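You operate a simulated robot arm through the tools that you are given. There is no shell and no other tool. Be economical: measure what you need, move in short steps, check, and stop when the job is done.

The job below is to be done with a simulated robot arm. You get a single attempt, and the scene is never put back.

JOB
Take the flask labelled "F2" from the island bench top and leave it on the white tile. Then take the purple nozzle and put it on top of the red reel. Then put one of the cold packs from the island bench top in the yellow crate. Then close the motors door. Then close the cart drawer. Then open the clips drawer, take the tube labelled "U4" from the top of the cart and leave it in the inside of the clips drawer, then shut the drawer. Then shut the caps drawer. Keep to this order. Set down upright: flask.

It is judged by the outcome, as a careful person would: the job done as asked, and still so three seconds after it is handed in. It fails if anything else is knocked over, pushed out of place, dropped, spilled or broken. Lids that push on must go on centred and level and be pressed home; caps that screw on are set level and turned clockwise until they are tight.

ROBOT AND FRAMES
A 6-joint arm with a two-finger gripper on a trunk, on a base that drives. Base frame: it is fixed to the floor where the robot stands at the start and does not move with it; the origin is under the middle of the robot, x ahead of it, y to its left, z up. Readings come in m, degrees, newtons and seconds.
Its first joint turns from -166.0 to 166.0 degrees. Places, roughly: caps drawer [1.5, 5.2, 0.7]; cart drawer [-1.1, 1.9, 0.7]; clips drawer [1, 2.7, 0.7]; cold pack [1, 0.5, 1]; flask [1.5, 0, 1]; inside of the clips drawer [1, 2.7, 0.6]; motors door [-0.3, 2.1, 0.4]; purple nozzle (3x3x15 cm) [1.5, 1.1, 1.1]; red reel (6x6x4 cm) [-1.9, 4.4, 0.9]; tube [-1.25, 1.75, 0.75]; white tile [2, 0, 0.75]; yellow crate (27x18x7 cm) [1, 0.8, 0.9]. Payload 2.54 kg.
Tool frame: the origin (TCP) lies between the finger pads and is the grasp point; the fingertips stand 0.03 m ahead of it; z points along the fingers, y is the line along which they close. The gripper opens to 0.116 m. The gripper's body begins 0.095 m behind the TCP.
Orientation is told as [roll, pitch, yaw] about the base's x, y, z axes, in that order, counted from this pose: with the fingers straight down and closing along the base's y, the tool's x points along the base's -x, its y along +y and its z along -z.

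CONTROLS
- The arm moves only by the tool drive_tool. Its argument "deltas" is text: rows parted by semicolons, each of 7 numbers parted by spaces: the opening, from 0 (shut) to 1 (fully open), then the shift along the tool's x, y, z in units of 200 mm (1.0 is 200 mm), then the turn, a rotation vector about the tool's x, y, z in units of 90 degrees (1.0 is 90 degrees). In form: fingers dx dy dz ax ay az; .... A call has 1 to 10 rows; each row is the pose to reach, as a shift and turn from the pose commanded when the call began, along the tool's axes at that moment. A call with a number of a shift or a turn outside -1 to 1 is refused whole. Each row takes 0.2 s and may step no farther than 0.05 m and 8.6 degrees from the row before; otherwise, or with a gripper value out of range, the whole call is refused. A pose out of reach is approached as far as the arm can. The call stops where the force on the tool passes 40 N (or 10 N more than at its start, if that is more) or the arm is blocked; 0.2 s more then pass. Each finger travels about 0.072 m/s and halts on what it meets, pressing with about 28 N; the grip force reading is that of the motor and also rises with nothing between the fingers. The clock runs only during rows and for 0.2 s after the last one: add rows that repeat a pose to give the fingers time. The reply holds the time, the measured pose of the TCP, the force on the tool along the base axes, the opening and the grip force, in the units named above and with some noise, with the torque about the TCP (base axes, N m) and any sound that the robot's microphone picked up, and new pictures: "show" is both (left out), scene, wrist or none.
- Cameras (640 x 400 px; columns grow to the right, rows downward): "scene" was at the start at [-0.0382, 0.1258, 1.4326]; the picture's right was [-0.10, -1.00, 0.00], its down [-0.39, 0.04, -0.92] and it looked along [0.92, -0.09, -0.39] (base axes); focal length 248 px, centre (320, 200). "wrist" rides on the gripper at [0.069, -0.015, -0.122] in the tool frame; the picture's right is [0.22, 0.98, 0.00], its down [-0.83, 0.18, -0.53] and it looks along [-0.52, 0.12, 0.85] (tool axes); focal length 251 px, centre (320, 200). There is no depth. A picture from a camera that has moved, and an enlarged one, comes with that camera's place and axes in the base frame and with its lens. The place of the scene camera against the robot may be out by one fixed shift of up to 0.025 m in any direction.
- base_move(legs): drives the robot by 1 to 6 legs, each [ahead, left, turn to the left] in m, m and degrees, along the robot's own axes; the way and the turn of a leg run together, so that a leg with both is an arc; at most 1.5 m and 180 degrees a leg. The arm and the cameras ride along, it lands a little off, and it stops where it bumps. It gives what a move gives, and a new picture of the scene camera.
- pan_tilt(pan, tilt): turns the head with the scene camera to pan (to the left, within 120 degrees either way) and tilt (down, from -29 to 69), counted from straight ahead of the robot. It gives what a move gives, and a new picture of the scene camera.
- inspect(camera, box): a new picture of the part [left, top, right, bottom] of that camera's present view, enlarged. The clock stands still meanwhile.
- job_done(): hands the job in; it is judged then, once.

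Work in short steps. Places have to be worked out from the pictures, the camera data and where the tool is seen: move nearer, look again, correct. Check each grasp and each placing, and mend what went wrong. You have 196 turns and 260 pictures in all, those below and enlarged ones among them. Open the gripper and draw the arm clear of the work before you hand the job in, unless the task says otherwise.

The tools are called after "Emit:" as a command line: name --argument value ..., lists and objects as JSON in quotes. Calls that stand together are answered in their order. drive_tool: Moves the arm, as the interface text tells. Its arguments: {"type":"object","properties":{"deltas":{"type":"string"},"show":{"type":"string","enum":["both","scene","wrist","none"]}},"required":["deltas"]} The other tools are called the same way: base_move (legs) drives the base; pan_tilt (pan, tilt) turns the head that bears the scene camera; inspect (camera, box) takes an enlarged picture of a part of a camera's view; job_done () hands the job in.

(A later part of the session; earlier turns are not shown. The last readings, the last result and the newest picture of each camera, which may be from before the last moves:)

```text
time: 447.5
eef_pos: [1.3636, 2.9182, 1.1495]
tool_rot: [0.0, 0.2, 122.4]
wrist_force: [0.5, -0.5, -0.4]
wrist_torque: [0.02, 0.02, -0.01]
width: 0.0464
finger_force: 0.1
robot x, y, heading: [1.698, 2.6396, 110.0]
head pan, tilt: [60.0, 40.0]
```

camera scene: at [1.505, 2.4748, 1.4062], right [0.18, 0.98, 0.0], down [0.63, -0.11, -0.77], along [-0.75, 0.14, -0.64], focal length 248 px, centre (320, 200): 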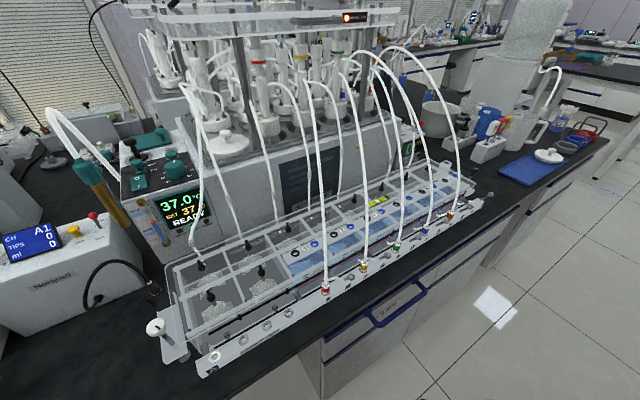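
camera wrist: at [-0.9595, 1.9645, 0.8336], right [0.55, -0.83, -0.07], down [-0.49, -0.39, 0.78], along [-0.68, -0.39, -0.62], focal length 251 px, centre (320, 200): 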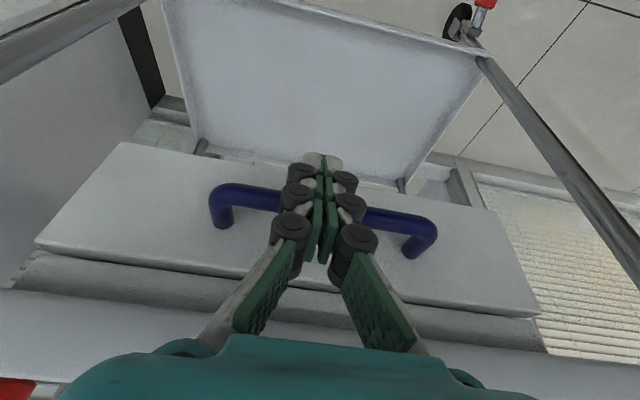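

Too close for a comfortable pull; back the base up 0.45 m so the handle is ahead-left.

Emit:
base_move --legs '[[-0.45, -0.1, 2]]'

Emit:
drive_tool --deltas "0.4 -0.2 0.1 0 0 0 0.08; 0.4 -0.4 0.2 0 0 0 0.12; 0.4 -0.6 0.3 0.1 0 0 0.12; 0.4 -0.8 0.4 0.2 0 0 0.12; 0.4 -0.95 0.5 0.3 0 0 0.12; 0.4 -0.95 0.5 0.45 0 0 0.12" --show "wrist"

```text
time: 450.3
eef_pos: [1.6079, 2.5206, 1.1477]
tool_rot: [-0.1, 0.2, 124.5]
wrist_force: [-1.1, 0.6, -0.8]
wrist_torque: [0.0, 0.0, -0.03]
width: 0.0464
finger_force: 0.2
robot x, y, heading: [1.952, 2.2512, 111.8]
head pan, tilt: [60.0, 40.0]
camera scene: at [1.7649, 2.0825, 1.4062], right [0.14, 0.99, 0.0], down [0.64, -0.09, -0.77], along [-0.76, 0.11, -0.64], focal length 248 px, centre (320, 200)
```

scene: 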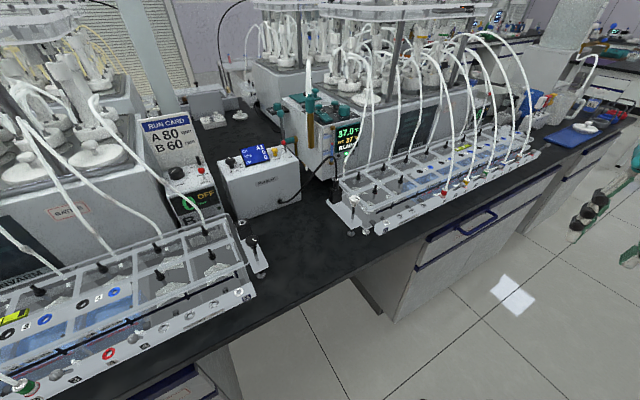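

```text
time: 451.7
eef_pos: [1.4167, 2.621, 1.0574]
tool_rot: [-0.1, 0.2, 113.7]
wrist_force: [0.1, -0.6, 0.3]
wrist_torque: [-0.01, 0.05, -0.01]
width: 0.0461
finger_force: 0.0
robot x, y, heading: [1.9551, 2.2552, 111.9]
head pan, tilt: [60.0, 40.0]
camera wrist: at [1.459, 2.5638, 1.1802], right [-0.81, -0.59, 0.0], down [-0.5, 0.68, 0.53], along [-0.31, 0.43, -0.85], focal length 251 px, centre (320, 200)
```

wrist: 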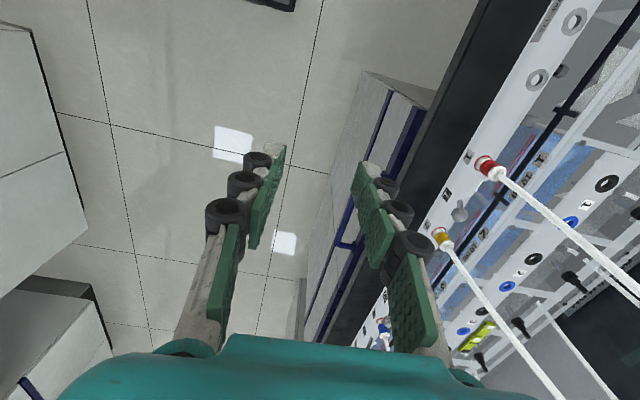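

Bar ≈(1.265,2.746,0.79). Go above it at z≈0.93 and look.

Emit:
drive_tool --deltas "0.4 -0.22 0.11 0 0 0 0; 0.4 -0.44 0.22 0 0 0 0; 0.4 -0.66 0.33 0.1 0 0 0; 0.4 -0.8 0.4 0.25 0 0 0; 0.4 -0.878 0.445 0.43 0 0 0; 0.4 -0.878 0.445 0.635 0 0 0; 0.4 -0.878 0.445 0.635 0 0 0" --show "wrist"

Emit:
inspect --camera "scene" --box '[400, 170, 540, 270]'

```text
refused: row 3 steps farther than a row can; nothing moved
```

```text
4.00 times, centred on (470, 220) of scene
camera zoom: at [1.7649, 2.0825, 1.4062], right [0.14, 0.99, 0.0], down [0.64, -0.09, -0.77], along [-0.76, 0.11, -0.64], focal length 993 px, centre (-280, 120)
```

zoom: 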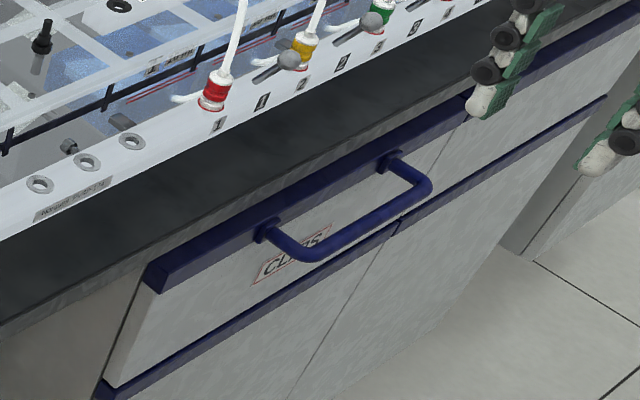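

Emit:
drive_tool --deltas "0.4 -0.2 0.1 0.05 0 0 0; 0.4 -0.4 0.2 0.1 0 0 0; 0.4 -0.58 0.3 0.18 0 0 0; 0.4 -0.74 0.38 0.3 0 0 0; 0.4 -0.878 0.445 0.43 0 0 0; 0.4 -0.878 0.445 0.635 0 0 0; 0.4 -0.878 0.445 0.635 0 0 0" --show "wrist"

Emit:
inspect --camera "scene" --box '[400, 170, 540, 270]'

```text
time: 453.3
eef_pos: [1.2644, 2.7451, 0.9303]
tool_rot: [-0.2, 0.2, 113.6]
wrist_force: [0.0, 0.2, -0.5]
wrist_torque: [-0.01, 0.02, 0.01]
width: 0.0463
finger_force: 0.1
robot x, y, heading: [1.9554, 2.2548, 111.8]
head pan, tilt: [60.0, 40.0]
camera wrist: at [1.3061, 2.6873, 1.0535], right [-0.81, -0.59, 0.0], down [-0.5, 0.68, 0.53], along [-0.31, 0.43, -0.85], focal length 251 px, centre (320, 200)
```

wrist: 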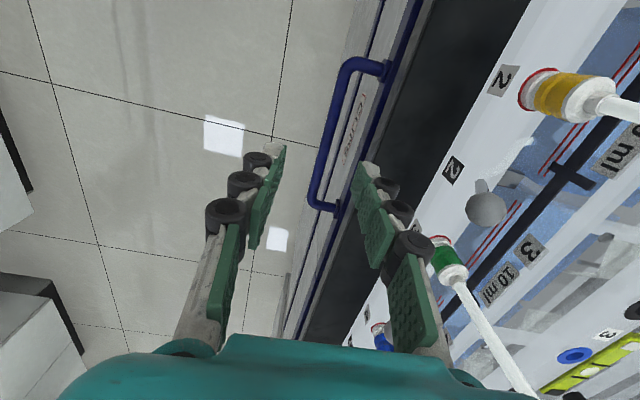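

```text
4.00 times, centred on (470, 220) of scene
camera zoom: at [1.7648, 2.0825, 1.4062], right [0.14, 0.99, 0.0], down [0.64, -0.09, -0.77], along [-0.76, 0.11, -0.64], focal length 993 px, centre (-280, 120)
```

zoom: 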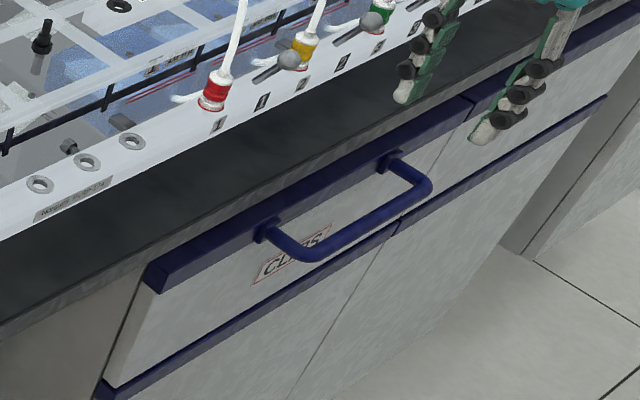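

Shift 1.6 cm toward the bench, narrow the fingers to 3 cm, and descend around the bar.

Emit:
drive_tool --deltas "0.27 0 0.04 0 0 0 0; 0.27 0 0.078 0 0 0 0; 0.27 0 0.078 0.1 0 0 0; 0.27 0 0.078 0.25 0 0 0; 0.27 0 0.078 0.4 0 0 0; 0.27 0 0.078 0.55 0 0 0; 0.27 0 0.078 0.66 0 0 0; 0.27 0 0.078 0.66 0 0 0" --show "wrist"

Emit:
inspect --camera "scene" --box '[400, 170, 540, 270]'

```text
time: 455.1
eef_pos: [1.254, 2.7386, 0.7964]
tool_rot: [-0.2, 0.2, 113.6]
wrist_force: [0.5, -0.7, -0.7]
wrist_torque: [-0.02, 0.0, 0.0]
width: 0.0313
finger_force: 0.1
robot x, y, heading: [1.9514, 2.2506, 111.8]
head pan, tilt: [60.0, 40.0]
camera wrist: at [1.2952, 2.6807, 0.9197], right [-0.81, -0.59, 0.0], down [-0.5, 0.68, 0.53], along [-0.31, 0.43, -0.85], focal length 251 px, centre (320, 200)
```

wrist: 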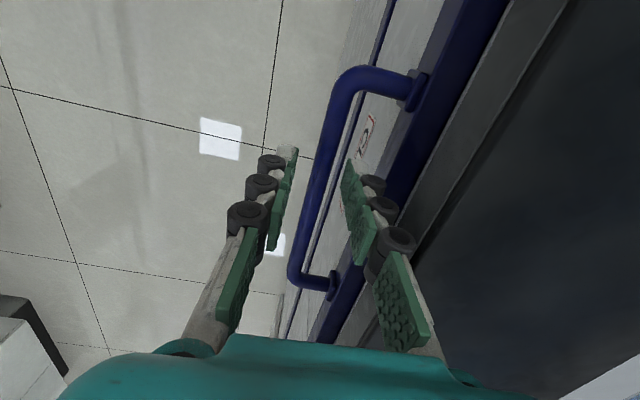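

```text
4.00 times, centred on (470, 220) of scene
camera zoom: at [1.7647, 2.0825, 1.4062], right [0.14, 0.99, 0.0], down [0.64, -0.09, -0.77], along [-0.76, 0.11, -0.64], focal length 993 px, centre (-280, 120)
```

zoom: 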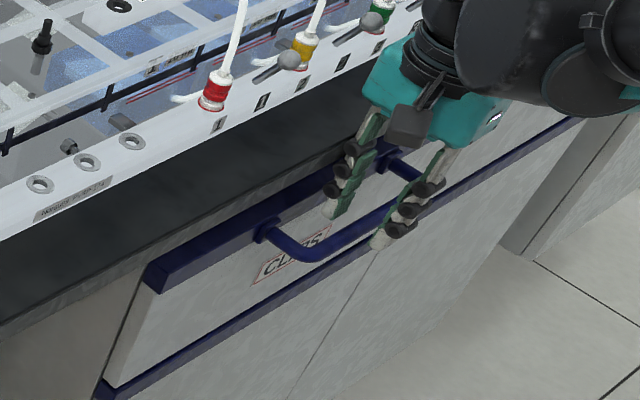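

The fingers straddle the bar. Close.

Emit:
drive_tool --deltas "0 0 0 0.04 0 0 0; 0 0 0 0.04 0 0 0; 0 0 0 0.04 0 0 0" --show "wrist"

```text
time: 455.9
eef_pos: [1.2549, 2.7391, 0.7909]
tool_rot: [0.0, 0.2, 113.6]
wrist_force: [-0.4, 2.3, 32.0]
wrist_torque: [0.19, 0.07, -0.12]
width: 0.006
finger_force: 28.6
robot x, y, heading: [1.9543, 2.249, 111.9]
head pan, tilt: [60.0, 40.0]
camera wrist: at [1.2955, 2.6807, 0.9132], right [-0.81, -0.59, 0.0], down [-0.5, 0.68, 0.53], along [-0.31, 0.43, -0.85], focal length 251 px, centre (320, 200)
```

wrist: 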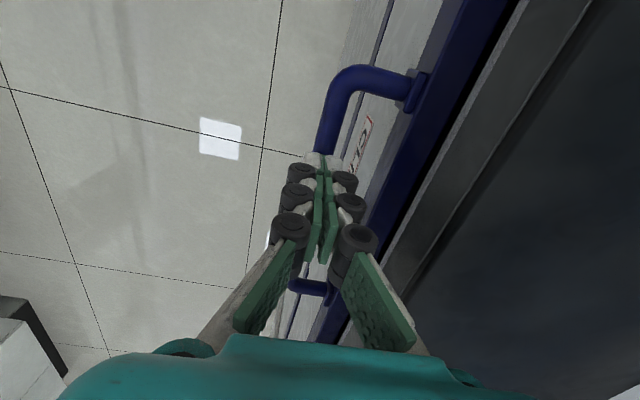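

Closed on top of the bar only; reopen and go 3 cm lower, then close again.

Emit:
drive_tool --deltas "0.27 0 0 -0.06 0 0 0; 0.27 0 0 -0.06 0 0 0; 0.27 0 0 0 0 0 0; 0.27 0 0 0.07 0 0 0; 0.27 0 0 0.14 0 0 0; 0.27 0 0 0.14 0 0 0; 0 0 0 0.14 0 0 0; 0 0 0 0.14 0 0 0; 0 0 0 0.14 0 0 0" --show "none"

```text
time: 457.9
eef_pos: [1.2536, 2.7387, 0.7605]
tool_rot: [-0.2, 0.2, 113.7]
wrist_force: [1.5, -1.0, -4.0]
wrist_torque: [0.0, 0.0, -0.87]
width: 0.0127
finger_force: 39.4
robot x, y, heading: [1.9542, 2.2512, 111.8]
head pan, tilt: [60.0, 40.0]
```

Gripped the bar (12.7 mm). Pull the drawer out 0.2 m.

Emit:
drive_tool --deltas "0 0.005 -0.15 0 0 0 0; 0 0.01 -0.3 0 0 0 0; 0 0.015 -0.45 0 0 0 0; 0 0.02 -0.6 0 0 0 0; 0 0.025 -0.8 0 0 0 0; 0 0.03 -1 0 0 0 0; 0 0.03 -1 0 0 0 0" --show "scene"

```text
time: 459.5
eef_pos: [1.4396, 2.8134, 0.7621]
tool_rot: [-0.2, 0.2, 113.8]
wrist_force: [0.4, -4.2, -24.3]
wrist_torque: [-0.04, -0.01, -0.75]
width: 0.0126
finger_force: 39.4
robot x, y, heading: [1.9535, 2.2548, 111.9]
head pan, tilt: [60.0, 40.0]
camera scene: at [1.7642, 2.083, 1.4062], right [0.14, 0.99, 0.0], down [0.64, -0.09, -0.77], along [-0.76, 0.11, -0.64], focal length 248 px, centre (320, 200)
```

scene: 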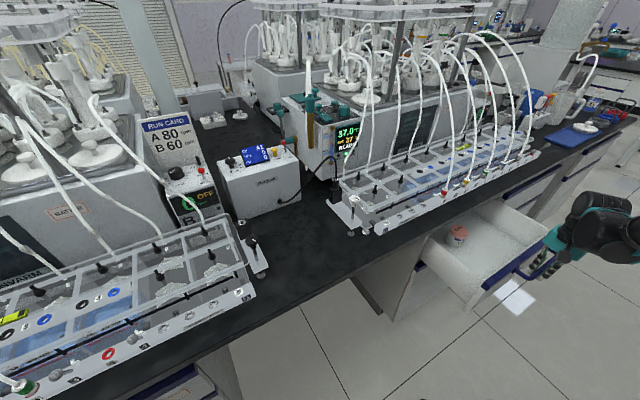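

Open 0.2 m. Pull ~7 cm further, then release and rise.

Emit:
drive_tool --deltas "0 0.005 -0.18 0 0 0 0; 0 0.01 -0.35 0 0 0 0; 0 0.01 -0.35 0 0 0 0; 0.27 0.01 -0.35 0 0 0 0; 0.27 0.01 -0.35 0 0 0 0; 0.27 0.01 -0.35 -0.2 0 0 0; 0.27 0.01 -0.35 -0.4 0 0 0; 0.27 0.01 -0.35 -0.6 0 0 0; 0.27 0.01 -0.35 -0.8 0 0 0; 0.27 0.01 -0.35 -1 0 0 0" --show "wrist"

```text
time: 461.7
eef_pos: [1.5026, 2.839, 0.9635]
tool_rot: [-0.2, 0.2, 113.8]
wrist_force: [0.5, -0.6, 0.1]
wrist_torque: [-0.02, -0.02, 0.05]
width: 0.0313
finger_force: 0.1
robot x, y, heading: [1.9559, 2.2525, 111.5]
head pan, tilt: [60.0, 40.0]
camera wrist: at [1.5441, 2.7821, 1.0863], right [-0.81, -0.59, 0.0], down [-0.5, 0.68, 0.53], along [-0.31, 0.43, -0.85], focal length 251 px, centre (320, 200)
```

wrist: 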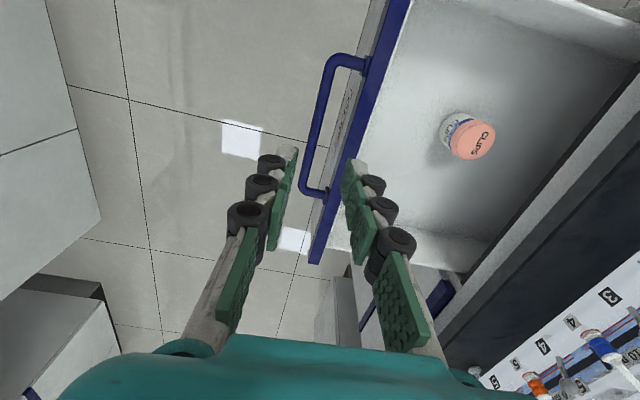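

Drawer open ~0.27 m (jar inside). Raise the arm and drive back round to the cart for U4.

Emit:
drive_tool --deltas "1 0 -0.1 -0.2 0 0 0; 1 0.1 -0.2 -0.4 0 0 0; 1 0.2 -0.3 -0.6 0 0 0; 1 0.3 -0.3 -0.8 0 0 0; 1 0.4 -0.3 -1 0 0 0" --show "none"

Emit:
base_move --legs '[[0, -0.17, 0.5], [1.3, 0, 0], [0.52, 0, 0], [0, 0.22, 0], [0.78, 0, 0]]'

```text
time: 462.9
eef_pos: [1.5888, 2.791, 1.1625]
tool_rot: [-0.1, 0.2, 113.7]
wrist_force: [0.3, 0.8, -0.1]
wrist_torque: [-0.07, -0.03, -0.05]
width: 0.1161
finger_force: 0.0
robot x, y, heading: [1.9518, 2.2528, 111.7]
head pan, tilt: [60.0, 40.0]
```

```text
time: 478.1
eef_pos: [0.5371, 5.1457, 1.1636]
tool_rot: [-0.1, 0.2, 114.2]
wrist_force: [-0.1, -0.6, -0.9]
wrist_torque: [-0.03, -0.01, 0.02]
width: 0.116
finger_force: 0.0
robot x, y, heading: [0.9063, 4.6128, 112.4]
head pan, tilt: [60.0, 40.0]
camera scene: at [0.719, 4.4394, 1.4062], right [0.13, 0.99, 0.0], down [0.64, -0.09, -0.77], along [-0.76, 0.1, -0.64], focal length 248 px, centre (320, 200)
```

scene: 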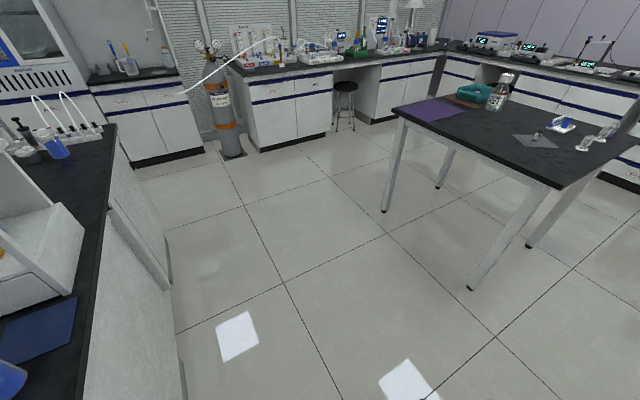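

Emit:
base_move --legs '[[0.14, 0, -0.4], [0, 1.22, 0], [0, 1.22, 0], [-1.2, 0, 0]]'

```text
time: 492.1
eef_pos: [-1.6892, 4.3878, 1.1631]
tool_rot: [-0.2, 0.2, 109.6]
wrist_force: [0.3, -0.4, 0.8]
wrist_torque: [0.02, 0.02, -0.03]
width: 0.1157
finger_force: 0.1
robot x, y, heading: [-1.364, 3.8249, 107.7]
head pan, tilt: [60.0, 40.0]
stopped in leg 4: the robot was blocked; the commanded pose is now the measured one
camera scene: at [-1.5624, 3.6696, 1.4062], right [0.21, 0.98, 0.0], down [0.63, -0.14, -0.77], along [-0.75, 0.16, -0.64], focal length 248 px, centre (320, 200)
```

scene: 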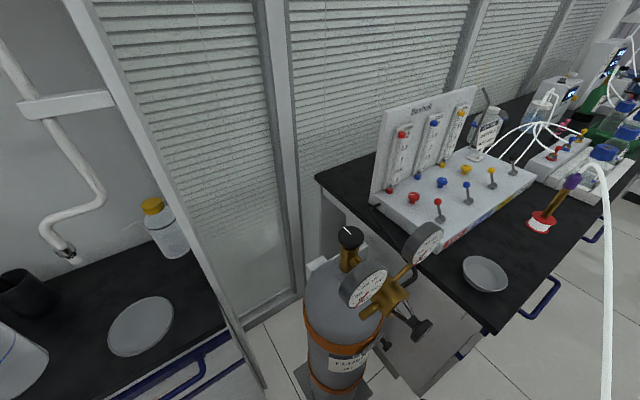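

Rear corner touched the island end; shift left 8 cm, straighten and reverse.

Emit:
base_move --legs '[[0.05, 0.08, 0], [0, 0, 4.3], [-1.2, 0, 0], [-1.2, 0, 0]]'

```text
time: 493.6
eef_pos: [-1.6933, 4.4441, 1.1624]
tool_rot: [-0.1, 0.2, 107.5]
wrist_force: [0.0, 0.6, 0.2]
wrist_torque: [0.0, 0.01, -0.01]
width: 0.116
finger_force: 0.0
robot x, y, heading: [-1.3896, 3.8649, 105.6]
head pan, tilt: [60.0, 40.0]
stopped in leg 2: the robot was blocked; the commanded pose is now the measured one
camera scene: at [-1.5964, 3.7198, 1.4062], right [0.25, 0.97, 0.0], down [0.62, -0.16, -0.77], along [-0.74, 0.19, -0.64], focal length 248 px, centre (320, 200)
```

scene: 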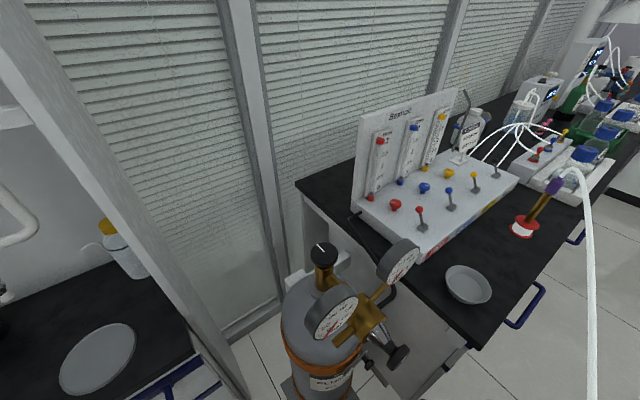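

The front-left corner touches the wall bench. Reverse a little first, then straighten and go on.

Emit:
base_move --legs '[[-0.25, 0, 0], [0, 0, 6.2], [-1.0, 0, 0]]'

```text
time: 500.9
eef_pos: [-1.3139, 3.2184, 1.1625]
tool_rot: [-0.3, 0.1, 113.9]
wrist_force: [1.1, -0.7, 1.2]
wrist_torque: [-0.01, -0.03, 0.0]
width: 0.1161
finger_force: 0.1
robot x, y, heading: [-0.9493, 2.6817, 112.1]
head pan, tilt: [60.0, 40.0]
camera scene: at [-1.1354, 2.5113, 1.4062], right [0.14, 0.99, 0.0], down [0.64, -0.09, -0.77], along [-0.76, 0.11, -0.64], focal length 248 px, centre (320, 200)
```

scene: 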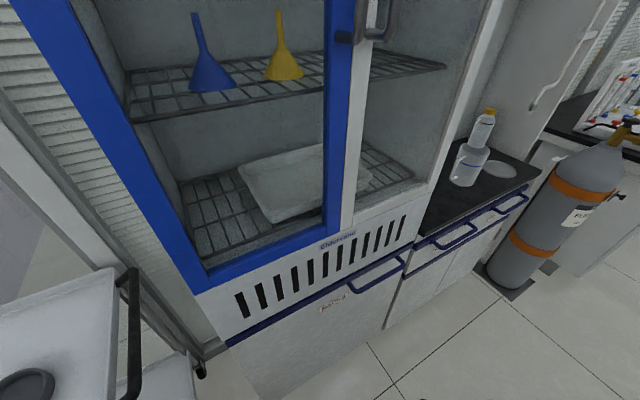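

Emit:
base_move --legs '[[-1.2, 0, 0]]'

Emit:
inspect --camera "scene" --box '[200, 100, 480, 300]'

```text
time: 506.9
eef_pos: [-0.8657, 2.113, 1.1632]
tool_rot: [-0.2, 0.2, 113.8]
wrist_force: [-0.1, -0.4, 0.5]
wrist_torque: [-0.01, 0.0, -0.02]
width: 0.1161
finger_force: 0.0
robot x, y, heading: [-0.5027, 1.576, 111.7]
head pan, tilt: [60.0, 40.0]
camera scene: at [-0.6899, 1.4045, 1.4062], right [0.14, 0.99, 0.0], down [0.64, -0.09, -0.77], along [-0.76, 0.11, -0.64], focal length 248 px, centre (320, 200)
```

scene: 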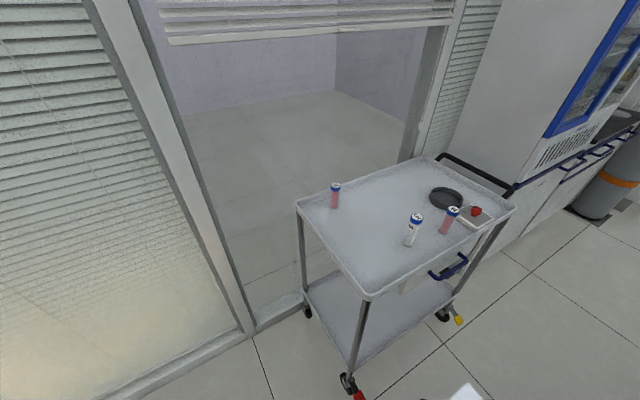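

```text
2.00 times, centred on (340, 200) of scene
camera zoom: at [-0.6899, 1.4045, 1.4062], right [0.14, 0.99, 0.0], down [0.64, -0.09, -0.77], along [-0.76, 0.11, -0.64], focal length 496 px, centre (280, 200)
```

zoom: 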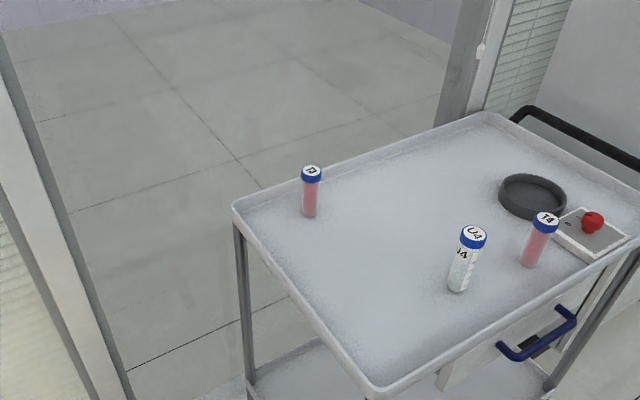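

U4 stands at ≈(-1.13,1.76), z 0.81–0.93. Move above it.

Emit:
drive_tool --deltas "0.6 0.106 0.19 0.04 0 0 0; 0.6 0.212 0.38 0.08 0 0 0; 0.6 0.318 0.57 0.12 0 0 0; 0.6 0.424 0.76 0.16 0 0 0; 0.6 0.53 0.95 0.2 0 0 0" --show "none"

Emit:
drive_tool --deltas "0.6 0.106 0.19 0.05 0 0 0; 0.6 0.212 0.38 0.1 0 0 0; 0.6 0.318 0.57 0.15 0 0 0; 0.6 0.424 0.76 0.2 0 0 0; 0.6 0.53 0.95 0.25 0 0 0; 0.6 0.53 0.95 0.25 0 0 0" --show "wrist"

```text
time: 508.1
eef_pos: [-0.9973, 1.9395, 1.1218]
tool_rot: [-0.1, 0.2, 113.8]
wrist_force: [0.2, -0.4, 0.5]
wrist_torque: [-0.02, 0.03, 0.04]
width: 0.0696
finger_force: 0.0
robot x, y, heading: [-0.4998, 1.5742, 111.9]
head pan, tilt: [60.0, 40.0]
```

```text
time: 509.5
eef_pos: [-1.1263, 1.7665, 1.0717]
tool_rot: [-0.1, 0.2, 113.8]
wrist_force: [-0.1, -1.1, 0.2]
wrist_torque: [-0.03, -0.01, 0.01]
width: 0.0698
finger_force: 0.1
robot x, y, heading: [-0.5017, 1.5745, 111.8]
head pan, tilt: [60.0, 40.0]
camera wrist: at [-1.0855, 1.7085, 1.1945], right [-0.81, -0.59, 0.0], down [-0.5, 0.68, 0.53], along [-0.31, 0.43, -0.85], focal length 251 px, centre (320, 200)
```

wrist: 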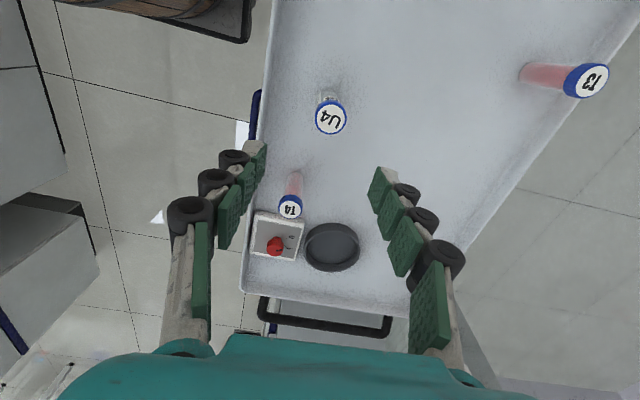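

Fine-align, narrow to 5 cm, and descend to z≈0.885.

Emit:
drive_tool --deltas "0.43 0.04 0.055 0.1 0 0 0; 0.43 0.04 0.055 0.3 0 0 0; 0.43 0.04 0.055 0.5 0 0 0; 0.43 0.04 0.055 0.7 0 0 0; 0.43 0.04 0.055 0.85 0 0 0; 0.43 0.04 0.055 0.93 0 0 0; 0.43 0.04 0.055 0.93 0 0 0" --show "wrist"

```text
time: 511.1
eef_pos: [-1.1348, 1.7535, 0.8861]
tool_rot: [-0.1, 0.2, 113.8]
wrist_force: [0.1, -0.2, -0.2]
wrist_torque: [0.01, -0.01, -0.02]
width: 0.0499
finger_force: 0.0
robot x, y, heading: [-0.5034, 1.5776, 111.8]
head pan, tilt: [60.0, 40.0]
camera wrist: at [-1.093, 1.6962, 1.0085], right [-0.81, -0.59, 0.0], down [-0.5, 0.68, 0.53], along [-0.31, 0.43, -0.85], focal length 251 px, centre (320, 200)
```

wrist: 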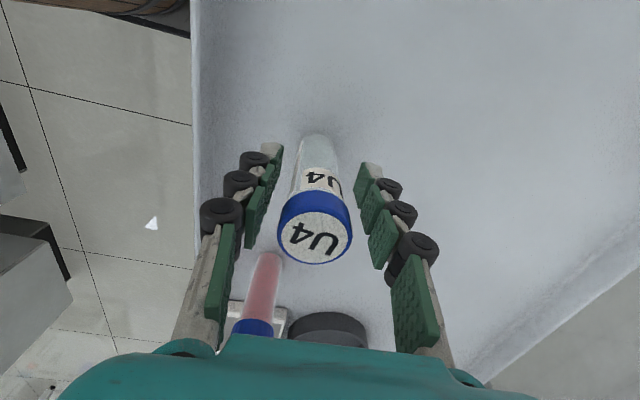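

Tube centred. Close and lift.

Emit:
drive_tool --deltas "0 0 0 0 0 0 0; 0 0 0 0 0 0 0; 0 0 0 0 0 0 0; 0 0 0 -0.1 0 0 0; 0 0 0 -0.3 0 0 0; 0 0 0 -0.5 0 0 0; 0 0 0 -0.7 0 0 0; 0 0 0 -0.9 0 0 0; 0 0 0 -1 0 0 0" --show "wrist"

```text
time: 513.1
eef_pos: [-1.1347, 1.7558, 1.0857]
tool_rot: [-0.2, 0.2, 113.8]
wrist_force: [0.0, -0.7, -0.1]
wrist_torque: [0.02, 0.0, -0.01]
width: 0.0297
finger_force: 27.2
robot x, y, heading: [-0.5038, 1.5743, 112.0]
head pan, tilt: [60.0, 40.0]
camera wrist: at [-1.0946, 1.6978, 1.208], right [-0.81, -0.59, 0.0], down [-0.5, 0.68, 0.53], along [-0.31, 0.43, -0.85], focal length 251 px, centre (320, 200)
```

wrist: 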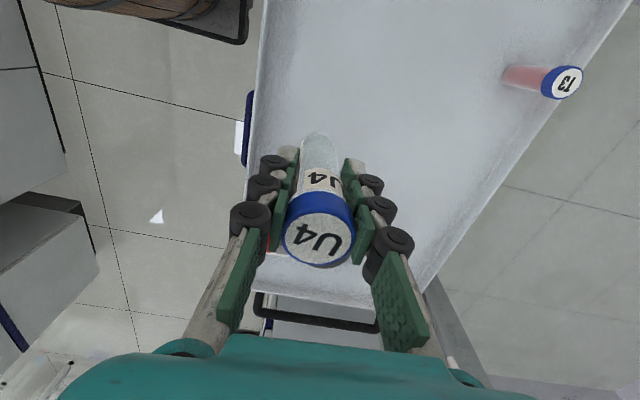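

Held. Bring it in front of the robot for travelling.

Emit:
drive_tool --deltas "0 -0.15 -0.15 -0.07 0 0 0; 0 -0.3 -0.3 -0.14 0 0 0; 0 -0.45 -0.45 -0.2 0 0 0; 0 -0.6 -0.6 -0.26 0 0 0; 0 -0.76 -0.76 -0.3 0 0 0; 0 -0.92 -0.92 -0.35 0 0 0" --show "none"

Emit:
drive_tool --deltas "0 -0.15 -0.15 0 0 0 0; 0 -0.3 -0.3 0 0 0 0; 0 -0.45 -0.45 0 0 0 0; 0 -0.6 -0.6 0 0 0 0; 0 -0.76 -0.76 0 0 0 0; 0 -0.92 -0.92 0 0 0 0" --show "none"

Emit:
base_move --legs '[[1.4, 0, 0], [0.95, -0.02, 0]]'

```text
time: 514.5
eef_pos: [-1.0417, 1.9966, 1.1566]
tool_rot: [-0.2, 0.2, 113.9]
wrist_force: [0.1, -0.9, 0.3]
wrist_torque: [0.03, 0.0, 0.0]
width: 0.0294
finger_force: 27.8
robot x, y, heading: [-0.4988, 1.5795, 111.9]
head pan, tilt: [60.0, 40.0]
```

```text
time: 515.9
eef_pos: [-0.9475, 2.2383, 1.1576]
tool_rot: [-0.2, 0.3, 113.8]
wrist_force: [-0.5, -0.5, 1.1]
wrist_torque: [0.06, 0.0, -0.02]
width: 0.0295
finger_force: 28.1
robot x, y, heading: [-0.501, 1.5761, 111.9]
head pan, tilt: [60.0, 40.0]
```

```text
time: 527.3
eef_pos: [-1.7941, 4.3912, 1.1579]
tool_rot: [-0.2, 0.2, 114.3]
wrist_force: [1.1, 0.3, 0.3]
wrist_torque: [-0.05, -0.03, 0.0]
width: 0.0297
finger_force: 27.8
robot x, y, heading: [-1.3415, 3.7277, 112.4]
head pan, tilt: [60.0, 40.0]
camera scene: at [-1.5294, 3.5592, 1.4062], right [0.13, 0.99, 0.0], down [0.64, -0.09, -0.77], along [-0.76, 0.1, -0.64], focal length 248 px, centre (320, 200)
```

scene: 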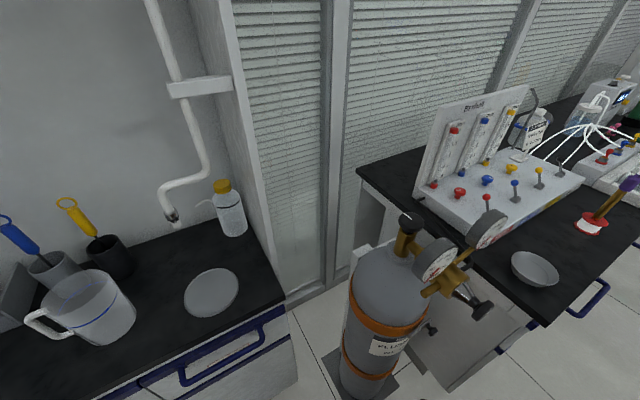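

Emit:
base_move --legs '[[0.12, -0.03, -0.4], [0, -1.2, 0], [0, -1.2, 0]]'

```text
time: 528.6
eef_pos: [-1.8082, 4.4858, 1.1586]
tool_rot: [-0.3, 0.3, 114.8]
wrist_force: [-0.5, 0.0, -0.3]
wrist_torque: [0.02, 0.01, 0.0]
width: 0.0297
finger_force: 28.2
robot x, y, heading: [-1.3492, 3.8317, 112.5]
head pan, tilt: [60.0, 40.0]
stopped in leg 1: the robot was blocked; the commanded pose is now the measured one
camera scene: at [-1.5373, 3.6579, 1.4062], right [0.13, 0.99, 0.0], down [0.64, -0.08, -0.77], along [-0.76, 0.1, -0.64], focal length 248 px, centre (320, 200)
```

scene: 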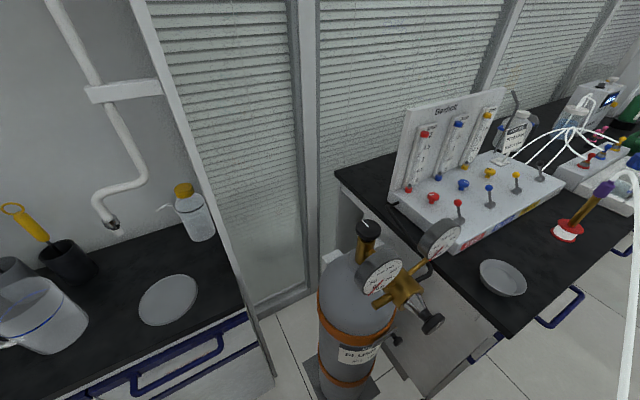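

Right-rear corner is at the island's end; go purely forward a bit more first, then slide right.

Emit:
base_move --legs '[[0.1, 0.03, 0], [0.03, -1.2, 0], [0, -1.2, 0]]'

```text
time: 529.2
eef_pos: [-1.8088, 4.4855, 1.1584]
tool_rot: [-0.3, 0.2, 114.8]
wrist_force: [-0.5, -0.1, -1.4]
wrist_torque: [0.0, 0.01, -0.02]
width: 0.0294
finger_force: 28.0
robot x, y, heading: [-1.3516, 3.8317, 112.7]
head pan, tilt: [60.0, 40.0]
stopped in leg 1: the robot was blocked; the commanded pose is now the measured one
camera scene: at [-1.5372, 3.6579, 1.4062], right [0.13, 0.99, 0.0], down [0.64, -0.08, -0.77], along [-0.76, 0.1, -0.64], focal length 248 px, centre (320, 200)
```

scene: 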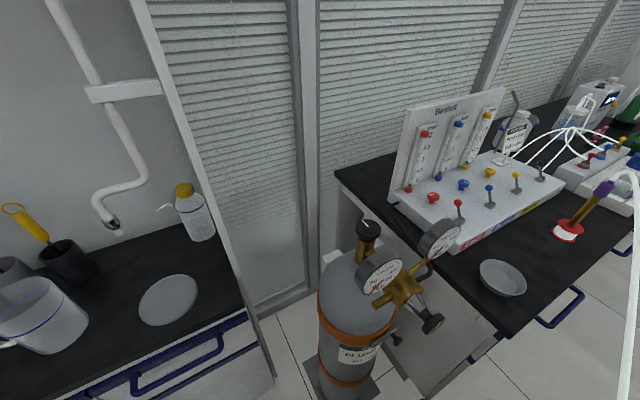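

Emit:
base_move --legs '[[-0.02, -0.05, 0], [0, -1.15, 0], [0, -1.2, 0]]'

```text
time: 541.3
eef_pos: [0.4023, 5.3979, 1.1583]
tool_rot: [-0.2, 0.2, 114.6]
wrist_force: [0.8, 0.8, 0.2]
wrist_torque: [-0.02, 0.03, 0.01]
width: 0.0295
finger_force: 28.7
robot x, y, heading: [0.8557, 4.7399, 112.6]
head pan, tilt: [60.0, 40.0]
camera scene: at [0.6693, 4.5686, 1.4062], right [0.13, 0.99, 0.0], down [0.64, -0.08, -0.77], along [-0.76, 0.1, -0.64], focal length 248 px, centre (320, 200)
```

scene: 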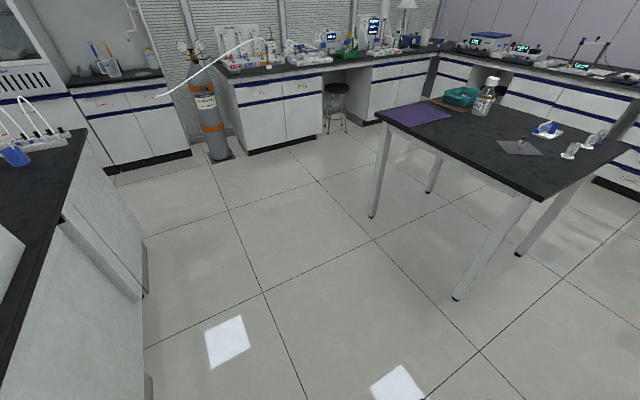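

Emit:
base_move --legs '[[-0.85, 0, -0.6], [0, -0.26, 0], [-1.3, 0, 0], [-0.5, 0, 0]]'

```text
time: 556.0
eef_pos: [1.6456, 3.0189, 1.158]
tool_rot: [-0.2, 0.2, 112.4]
wrist_force: [-1.5, 0.2, -0.6]
wrist_torque: [-0.01, 0.0, 0.04]
width: 0.0292
finger_force: 27.8
robot x, y, heading: [2.0752, 2.3479, 110.5]
head pan, tilt: [60.0, 40.0]
camera scene: at [1.8826, 2.1804, 1.4062], right [0.17, 0.99, 0.0], down [0.63, -0.11, -0.77], along [-0.76, 0.13, -0.64], focal length 248 px, centre (320, 200)
```

scene: 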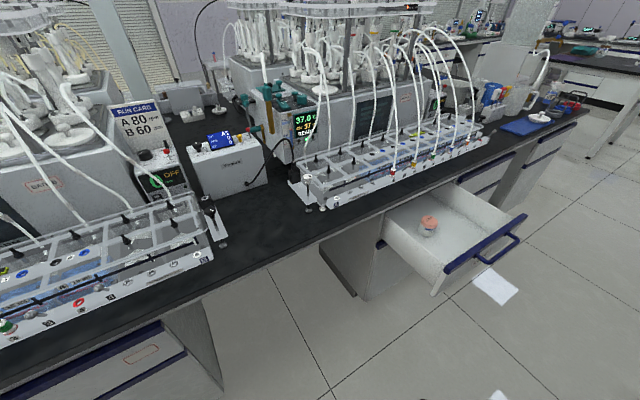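

Tube goes to (1.318,2.874) in the drawer, clear of the jar. Move over it.

Emit:
drive_tool --deltas "0 0.005 0.2 0.08 0 0 0; 0 0.01 0.4 0.16 0 0 0; 0 0.015 0.6 0.24 0 0 0; 0 0.02 0.78 0.32 0 0 0; 0 0.02 0.9 0.4 0 0 0" --show "none"

Emit:
drive_tool --deltas "0 0.005 0.2 0.08 0 0 0; 0 0.01 0.4 0.16 0 0 0; 0 0.015 0.6 0.24 0 0 0; 0 0.02 0.78 0.32 0 0 0; 0 0.02 0.89 0.4 0 0 0; 0 0.02 0.89 0.4 0 0 0" --show "wrist"

```text
time: 557.2
eef_pos: [1.4814, 2.9447, 1.0778]
tool_rot: [-0.2, 0.2, 112.5]
wrist_force: [0.0, -0.7, 0.6]
wrist_torque: [0.0, 0.05, 0.03]
width: 0.0297
finger_force: 27.7
robot x, y, heading: [2.078, 2.347, 110.3]
head pan, tilt: [60.0, 40.0]
```

```text
time: 558.6
eef_pos: [1.318, 2.8752, 0.9962]
tool_rot: [-0.2, 0.2, 112.4]
wrist_force: [0.6, -0.5, -0.1]
wrist_torque: [0.0, 0.01, 0.02]
width: 0.0296
finger_force: 27.8
robot x, y, heading: [2.0725, 2.3448, 110.6]
head pan, tilt: [60.0, 40.0]
camera wrist: at [1.3573, 2.8161, 1.1189], right [-0.82, -0.57, 0.0], down [-0.49, 0.7, 0.53], along [-0.3, 0.44, -0.85], focal length 251 px, centre (320, 200)
```

wrist: 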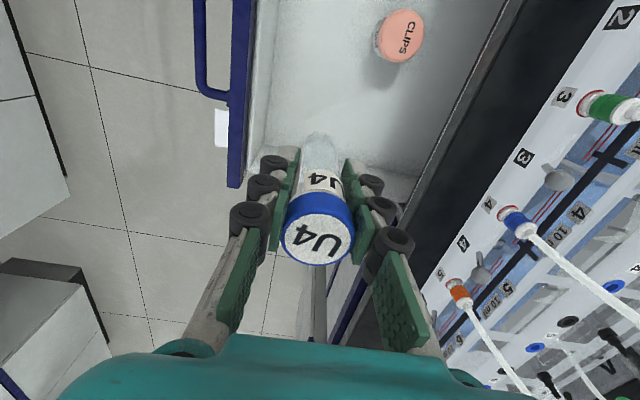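

Inside the drawer outline. Lower.

Emit:
drive_tool --deltas "0 0 0 0.2 0 0 0; 0 0 0 0.4 0 0 0; 0 0 0 0.6 0 0 0; 0 0 0 0.8 0 0 0; 0 0 0 0.95 0 0 0; 0 0 0 0.95 0 0 0" --show "none"

Emit:
drive_tool --deltas "0 0 0 0.05 0 0 0; 0 0 0 0.1 0 0 0; 0 0 0 0.13 0 0 0; 0 0 0 0.16 0 0 0; 0 0 0 0.19 0 0 0; 0 0 0 0.22 0 0 0; 0 0 0 0.25 0 0 0; 0 0 0 0.28 0 0 0; 0 0 0 0.31 0 0 0; 0 0 0 0.34 0 0 0" --show "wrist"

```text
time: 560.0
eef_pos: [1.319, 2.875, 0.8068]
tool_rot: [-0.2, 0.2, 112.4]
wrist_force: [0.7, 0.2, -0.7]
wrist_torque: [-0.02, 0.0, 0.01]
width: 0.0295
finger_force: 28.3
robot x, y, heading: [2.0791, 2.3468, 110.2]
head pan, tilt: [60.0, 40.0]
```

```text
time: 562.2
eef_pos: [1.3188, 2.8737, 0.7383]
tool_rot: [-0.2, 0.1, 112.5]
wrist_force: [-0.9, 0.1, 0.7]
wrist_torque: [0.01, 0.01, -0.03]
width: 0.0296
finger_force: 27.4
robot x, y, heading: [2.0789, 2.3438, 110.6]
head pan, tilt: [60.0, 40.0]
camera wrist: at [1.3587, 2.8155, 0.8616], right [-0.82, -0.57, 0.0], down [-0.49, 0.7, 0.53], along [-0.3, 0.44, -0.85], focal length 251 px, centre (320, 200)
```

wrist: 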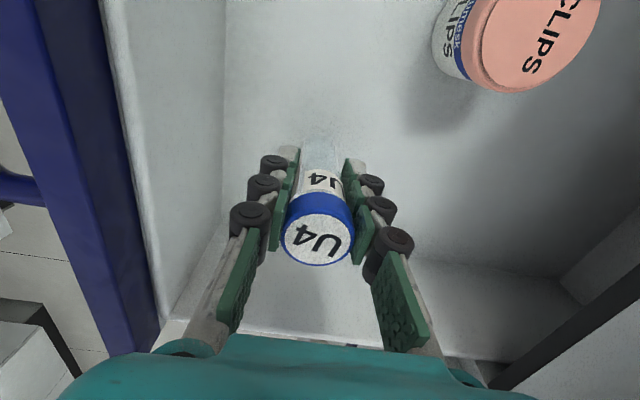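

Emit:
drive_tool --deltas "0 0 0 0.03 0 0 0; 0 0 0 0.05 0 0 0; 0 0 0 0.07 0 0 0; 0 0 0 0.09 0 0 0; 0 0 0 0.11 0 0 0; 0 0 0 0.13 0 0 0; 0 0 0 0.15 0 0 0; 0 0 0 0.17 0 0 0" --show "none"

```text
time: 564.0
eef_pos: [1.3189, 2.8748, 0.7057]
tool_rot: [-0.2, 0.2, 112.4]
wrist_force: [-0.4, 0.6, 21.7]
wrist_torque: [0.1, 0.1, -0.01]
width: 0.0297
finger_force: 28.3
robot x, y, heading: [2.075, 2.3456, 110.3]
head pan, tilt: [60.0, 40.0]
```

Contact with the drawer floor. Ease, open gently, rise.

Emit:
drive_tool --deltas "0 0 0 -0.008 0 0 0; 0.35 0 0 -0.008 0 0 0; 0.45 0 0 -0.008 0 0 0; 0.45 0 0 -0.008 0 0 0; 0.45 0 0 -0.1 0 0 0; 0.45 0 0 -0.3 0 0 0; 0.45 0 0 -0.5 0 0 0; 0.45 0 0 -0.7 0 0 0; 0.45 0 0 -0.9 0 0 0; 0.45 0 0 -1 0 0 0" --show "wrist"

```text
time: 566.2
eef_pos: [1.3173, 2.8734, 0.9054]
tool_rot: [-0.2, 0.2, 112.4]
wrist_force: [0.3, -0.4, 1.3]
wrist_torque: [-0.03, -0.02, 0.0]
width: 0.0522
finger_force: 0.0
robot x, y, heading: [2.0758, 2.3434, 110.4]
head pan, tilt: [60.0, 40.0]
camera wrist: at [1.3575, 2.8153, 1.0283], right [-0.82, -0.57, 0.0], down [-0.49, 0.7, 0.53], along [-0.3, 0.44, -0.85], focal length 251 px, centre (320, 200)
```

wrist: 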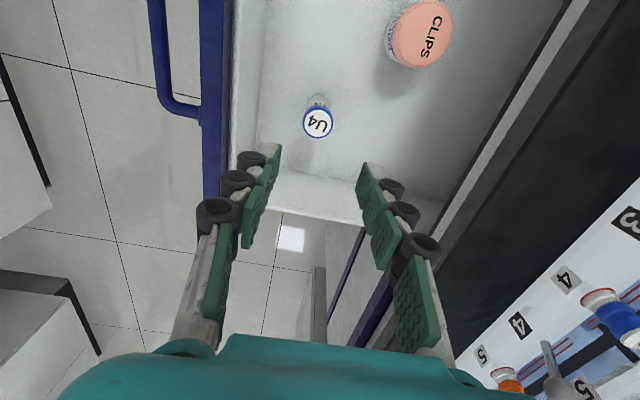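

U4 stands in the drawer. Move to the outer side of the handle with closed fingers and lower.

Emit:
drive_tool --deltas "0.45 0.08 -0.2 -0.05 0 0 0; 0.2 0.16 -0.4 -0.1 0 0 0; 0 0.24 -0.6 -0.1 0 0 0; 0 0.32 -0.8 -0.1 0 0 0; 0 0.4 -0.97 -0.1 0 0 0" --show "none"

Emit:
drive_tool --deltas "0 0.1 -0.19 0 0 0 0; 0 0.1 -0.21 0.2 0 0 0; 0 0.1 -0.21 0.4 0 0 0; 0 0.1 -0.21 0.6 0 0 0; 0 0.1 -0.21 0.8 0 0 0; 0 0.1 -0.21 0.81 0 0 0" --show "wrist"

```text
time: 567.5
eef_pos: [1.5285, 2.876, 0.9271]
tool_rot: [-0.2, 0.2, 112.4]
wrist_force: [-0.3, 0.6, 0.2]
wrist_torque: [-0.03, -0.04, -0.02]
width: 0.0
finger_force: 27.8
robot x, y, heading: [2.0758, 2.3501, 110.7]
head pan, tilt: [60.0, 40.0]
```

```text
time: 568.9
eef_pos: [1.5766, 2.8706, 0.7633]
tool_rot: [-0.2, 0.1, 112.4]
wrist_force: [0.0, 0.4, -0.6]
wrist_torque: [0.01, 0.01, -0.03]
width: 0.0
finger_force: 28.5
robot x, y, heading: [2.0742, 2.3477, 110.2]
head pan, tilt: [60.0, 40.0]
camera wrist: at [1.6152, 2.8121, 0.8862], right [-0.82, -0.57, 0.0], down [-0.49, 0.7, 0.53], along [-0.3, 0.44, -0.85], focal length 251 px, centre (320, 200)
```

wrist: 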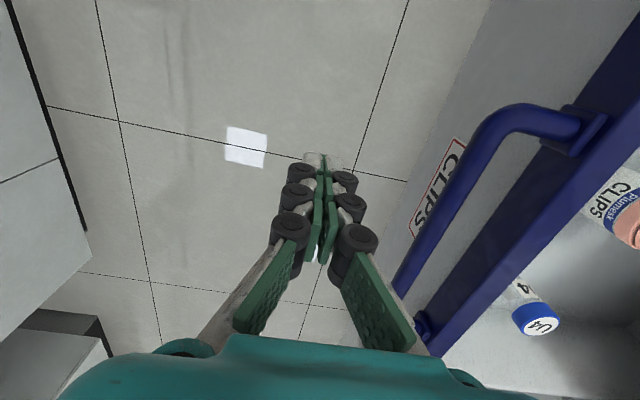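

Push slowly toward the bench.

Emit:
drive_tool --deltas "0 0 0.12 0 0 0 0; 0 0 0.24 0 0 0 0; 0 0 0.36 0 0 0 0; 0 0 0.48 0 0 0 0; 0 0 0.6 0 0 0 0; 0 0 0.72 0 0 0 0; 0 0 0.84 0 0 0 0; 0 0 0.96 0 0 0 0" --show "none"

Emit:
drive_tool --deltas "0 0 0.12 0 0 0 0; 0 0 0.24 0 0 0 0; 0 0 0.36 0 0 0 0; 0 0 0.46 0 0 0 0; 0 0 0.56 0 0 0 0; 0 0 0.64 0 0 0 0; 0 0 0.7 0 0 0 0; 0 0 0.74 0 0 0 0; 0 0 0.78 0 0 0 0" --show "wrist"

```text
time: 570.6
eef_pos: [1.3962, 2.8003, 0.764]
tool_rot: [-0.2, 0.2, 112.5]
wrist_force: [0.0, 0.3, 0.4]
wrist_torque: [0.0, 0.0, 0.03]
width: 0.0
finger_force: 27.9
robot x, y, heading: [2.0763, 2.3444, 110.7]
head pan, tilt: [60.0, 40.0]
```

```text
time: 572.3
eef_pos: [1.272, 2.7494, 0.7625]
tool_rot: [-0.8, 0.4, 112.1]
wrist_force: [8.5, 1.4, 4.9]
wrist_torque: [0.0, 0.01, 0.06]
width: 0.0
finger_force: 28.1
robot x, y, heading: [2.0785, 2.348, 110.2]
head pan, tilt: [60.0, 40.0]
stopped in row 8: the force on the tool passed its limit at 51 N (the readings are from after the stop); the commanded pose is now the measured one
camera wrist: at [1.3096, 2.6904, 0.8856], right [-0.82, -0.57, -0.01], down [-0.49, 0.7, 0.53], along [-0.29, 0.44, -0.85], focal length 251 px, centre (320, 200)
```

wrist: 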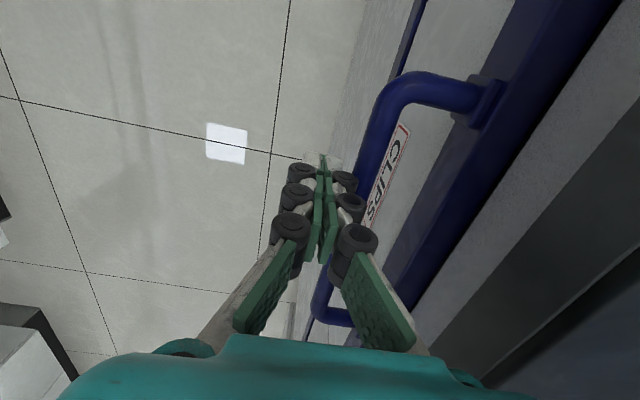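

Stopped hard at the closed position. Back off, rise, and check.

Emit:
drive_tool --deltas "0 0 -0.15 0 0 0 0; 0 0 -0.35 -0.05 0 0 0; 0 0 -0.5 -0.2 0 0 0; 0 0 -0.6 -0.4 0 0 0; 0 0 -0.7 -0.6 0 0 0; 0 0 -0.8 -0.8 0 0 0; 0 0 -0.8 -1 0 0 0" --show "none"

Emit:
inspect --camera "scene" --box '[370, 130, 530, 250]'

```text
time: 573.9
eef_pos: [1.4155, 2.8085, 0.9636]
tool_rot: [-0.6, 0.4, 112.2]
wrist_force: [0.1, -0.2, 0.4]
wrist_torque: [0.0, -0.04, 0.01]
width: 0.0
finger_force: 28.1
robot x, y, heading: [2.0784, 2.3512, 110.3]
head pan, tilt: [60.0, 40.0]
```

```text
3.33 times, centred on (450, 190) of scene
camera zoom: at [1.8826, 2.1806, 1.4062], right [0.17, 0.99, 0.0], down [0.63, -0.11, -0.77], along [-0.76, 0.13, -0.64], focal length 827 px, centre (-113, 233)
```

zoom: 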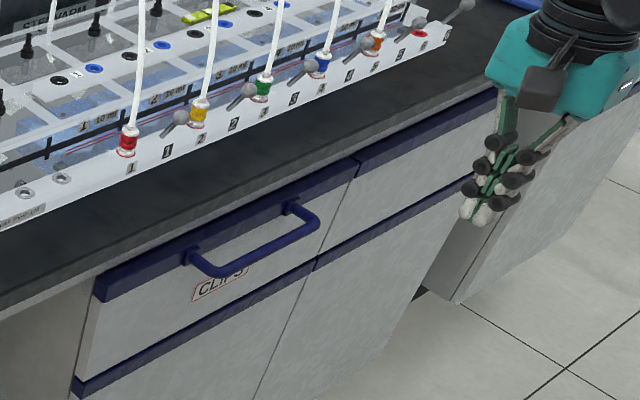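

Clips drawer is shut. Raise, swing the tool to the front, and drive to the caps drawer.

Emit:
drive_tool --deltas "0 0 -0.15 -0.18 0 0 0.06; 0 0 -0.3 -0.36 0 0 0.14; 0 0 -0.45 -0.54 0 0 0.22; 0 0 -0.6 -0.72 0 0 0.3; 0 0 -0.75 -0.9 0 0 0.38; 0 0 -0.95 -0.95 0 0 0.46; 0 0 -0.95 -0.95 0 0 0.5" --show "none"

Emit:
base_move --legs '[[1.1, 0.08, 1.7], [1.0, 0.1, 0]]'

Emit:
pan_tilt --pan 0 --tilt 30

```text
time: 575.5
eef_pos: [1.5899, 2.8819, 1.1574]
tool_rot: [-0.8, -0.2, 67.0]
wrist_force: [-0.4, 0.4, -0.5]
wrist_torque: [0.0, 0.01, 0.01]
width: 0.0
finger_force: 27.7
robot x, y, heading: [2.0708, 2.3481, 110.6]
head pan, tilt: [60.0, 40.0]
```

```text
time: 585.9
eef_pos: [0.6708, 4.7682, 1.1565]
tool_rot: [-0.9, -0.2, 67.3]
wrist_force: [0.2, 0.1, 0.6]
wrist_torque: [0.01, 0.01, -0.01]
width: 0.0
finger_force: 28.1
robot x, y, heading: [1.1543, 4.2335, 110.7]
head pan, tilt: [60.0, 40.0]
camera scene: at [0.9661, 4.0675, 1.4062], right [0.16, 0.99, 0.0], down [0.63, -0.1, -0.77], along [-0.76, 0.13, -0.64], focal length 248 px, centre (320, 200)
```

scene: 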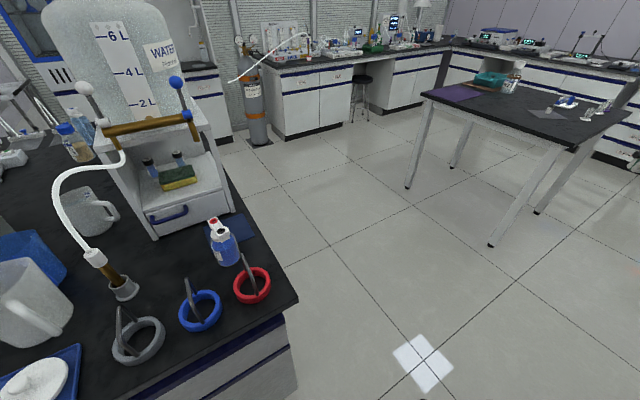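

```text
time: 587.2
eef_pos: [0.6693, 4.7674, 1.156]
tool_rot: [-0.8, -0.1, 67.5]
wrist_force: [-0.4, -0.5, 0.2]
wrist_torque: [0.0, -0.01, 0.01]
width: 0.0001
finger_force: 28.0
robot x, y, heading: [1.1548, 4.2342, 110.4]
head pan, tilt: [0.0, 30.0]
camera scene: at [1.0181, 4.1383, 1.4215], right [0.94, 0.35, 0.0], down [0.18, -0.47, -0.87], along [-0.31, 0.81, -0.5], focal length 248 px, centre (320, 200)
```

scene: 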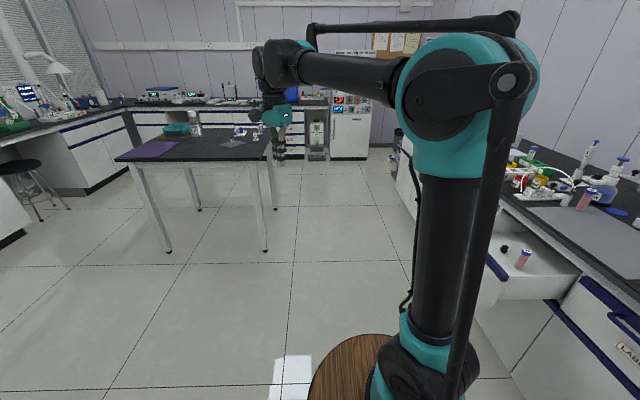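

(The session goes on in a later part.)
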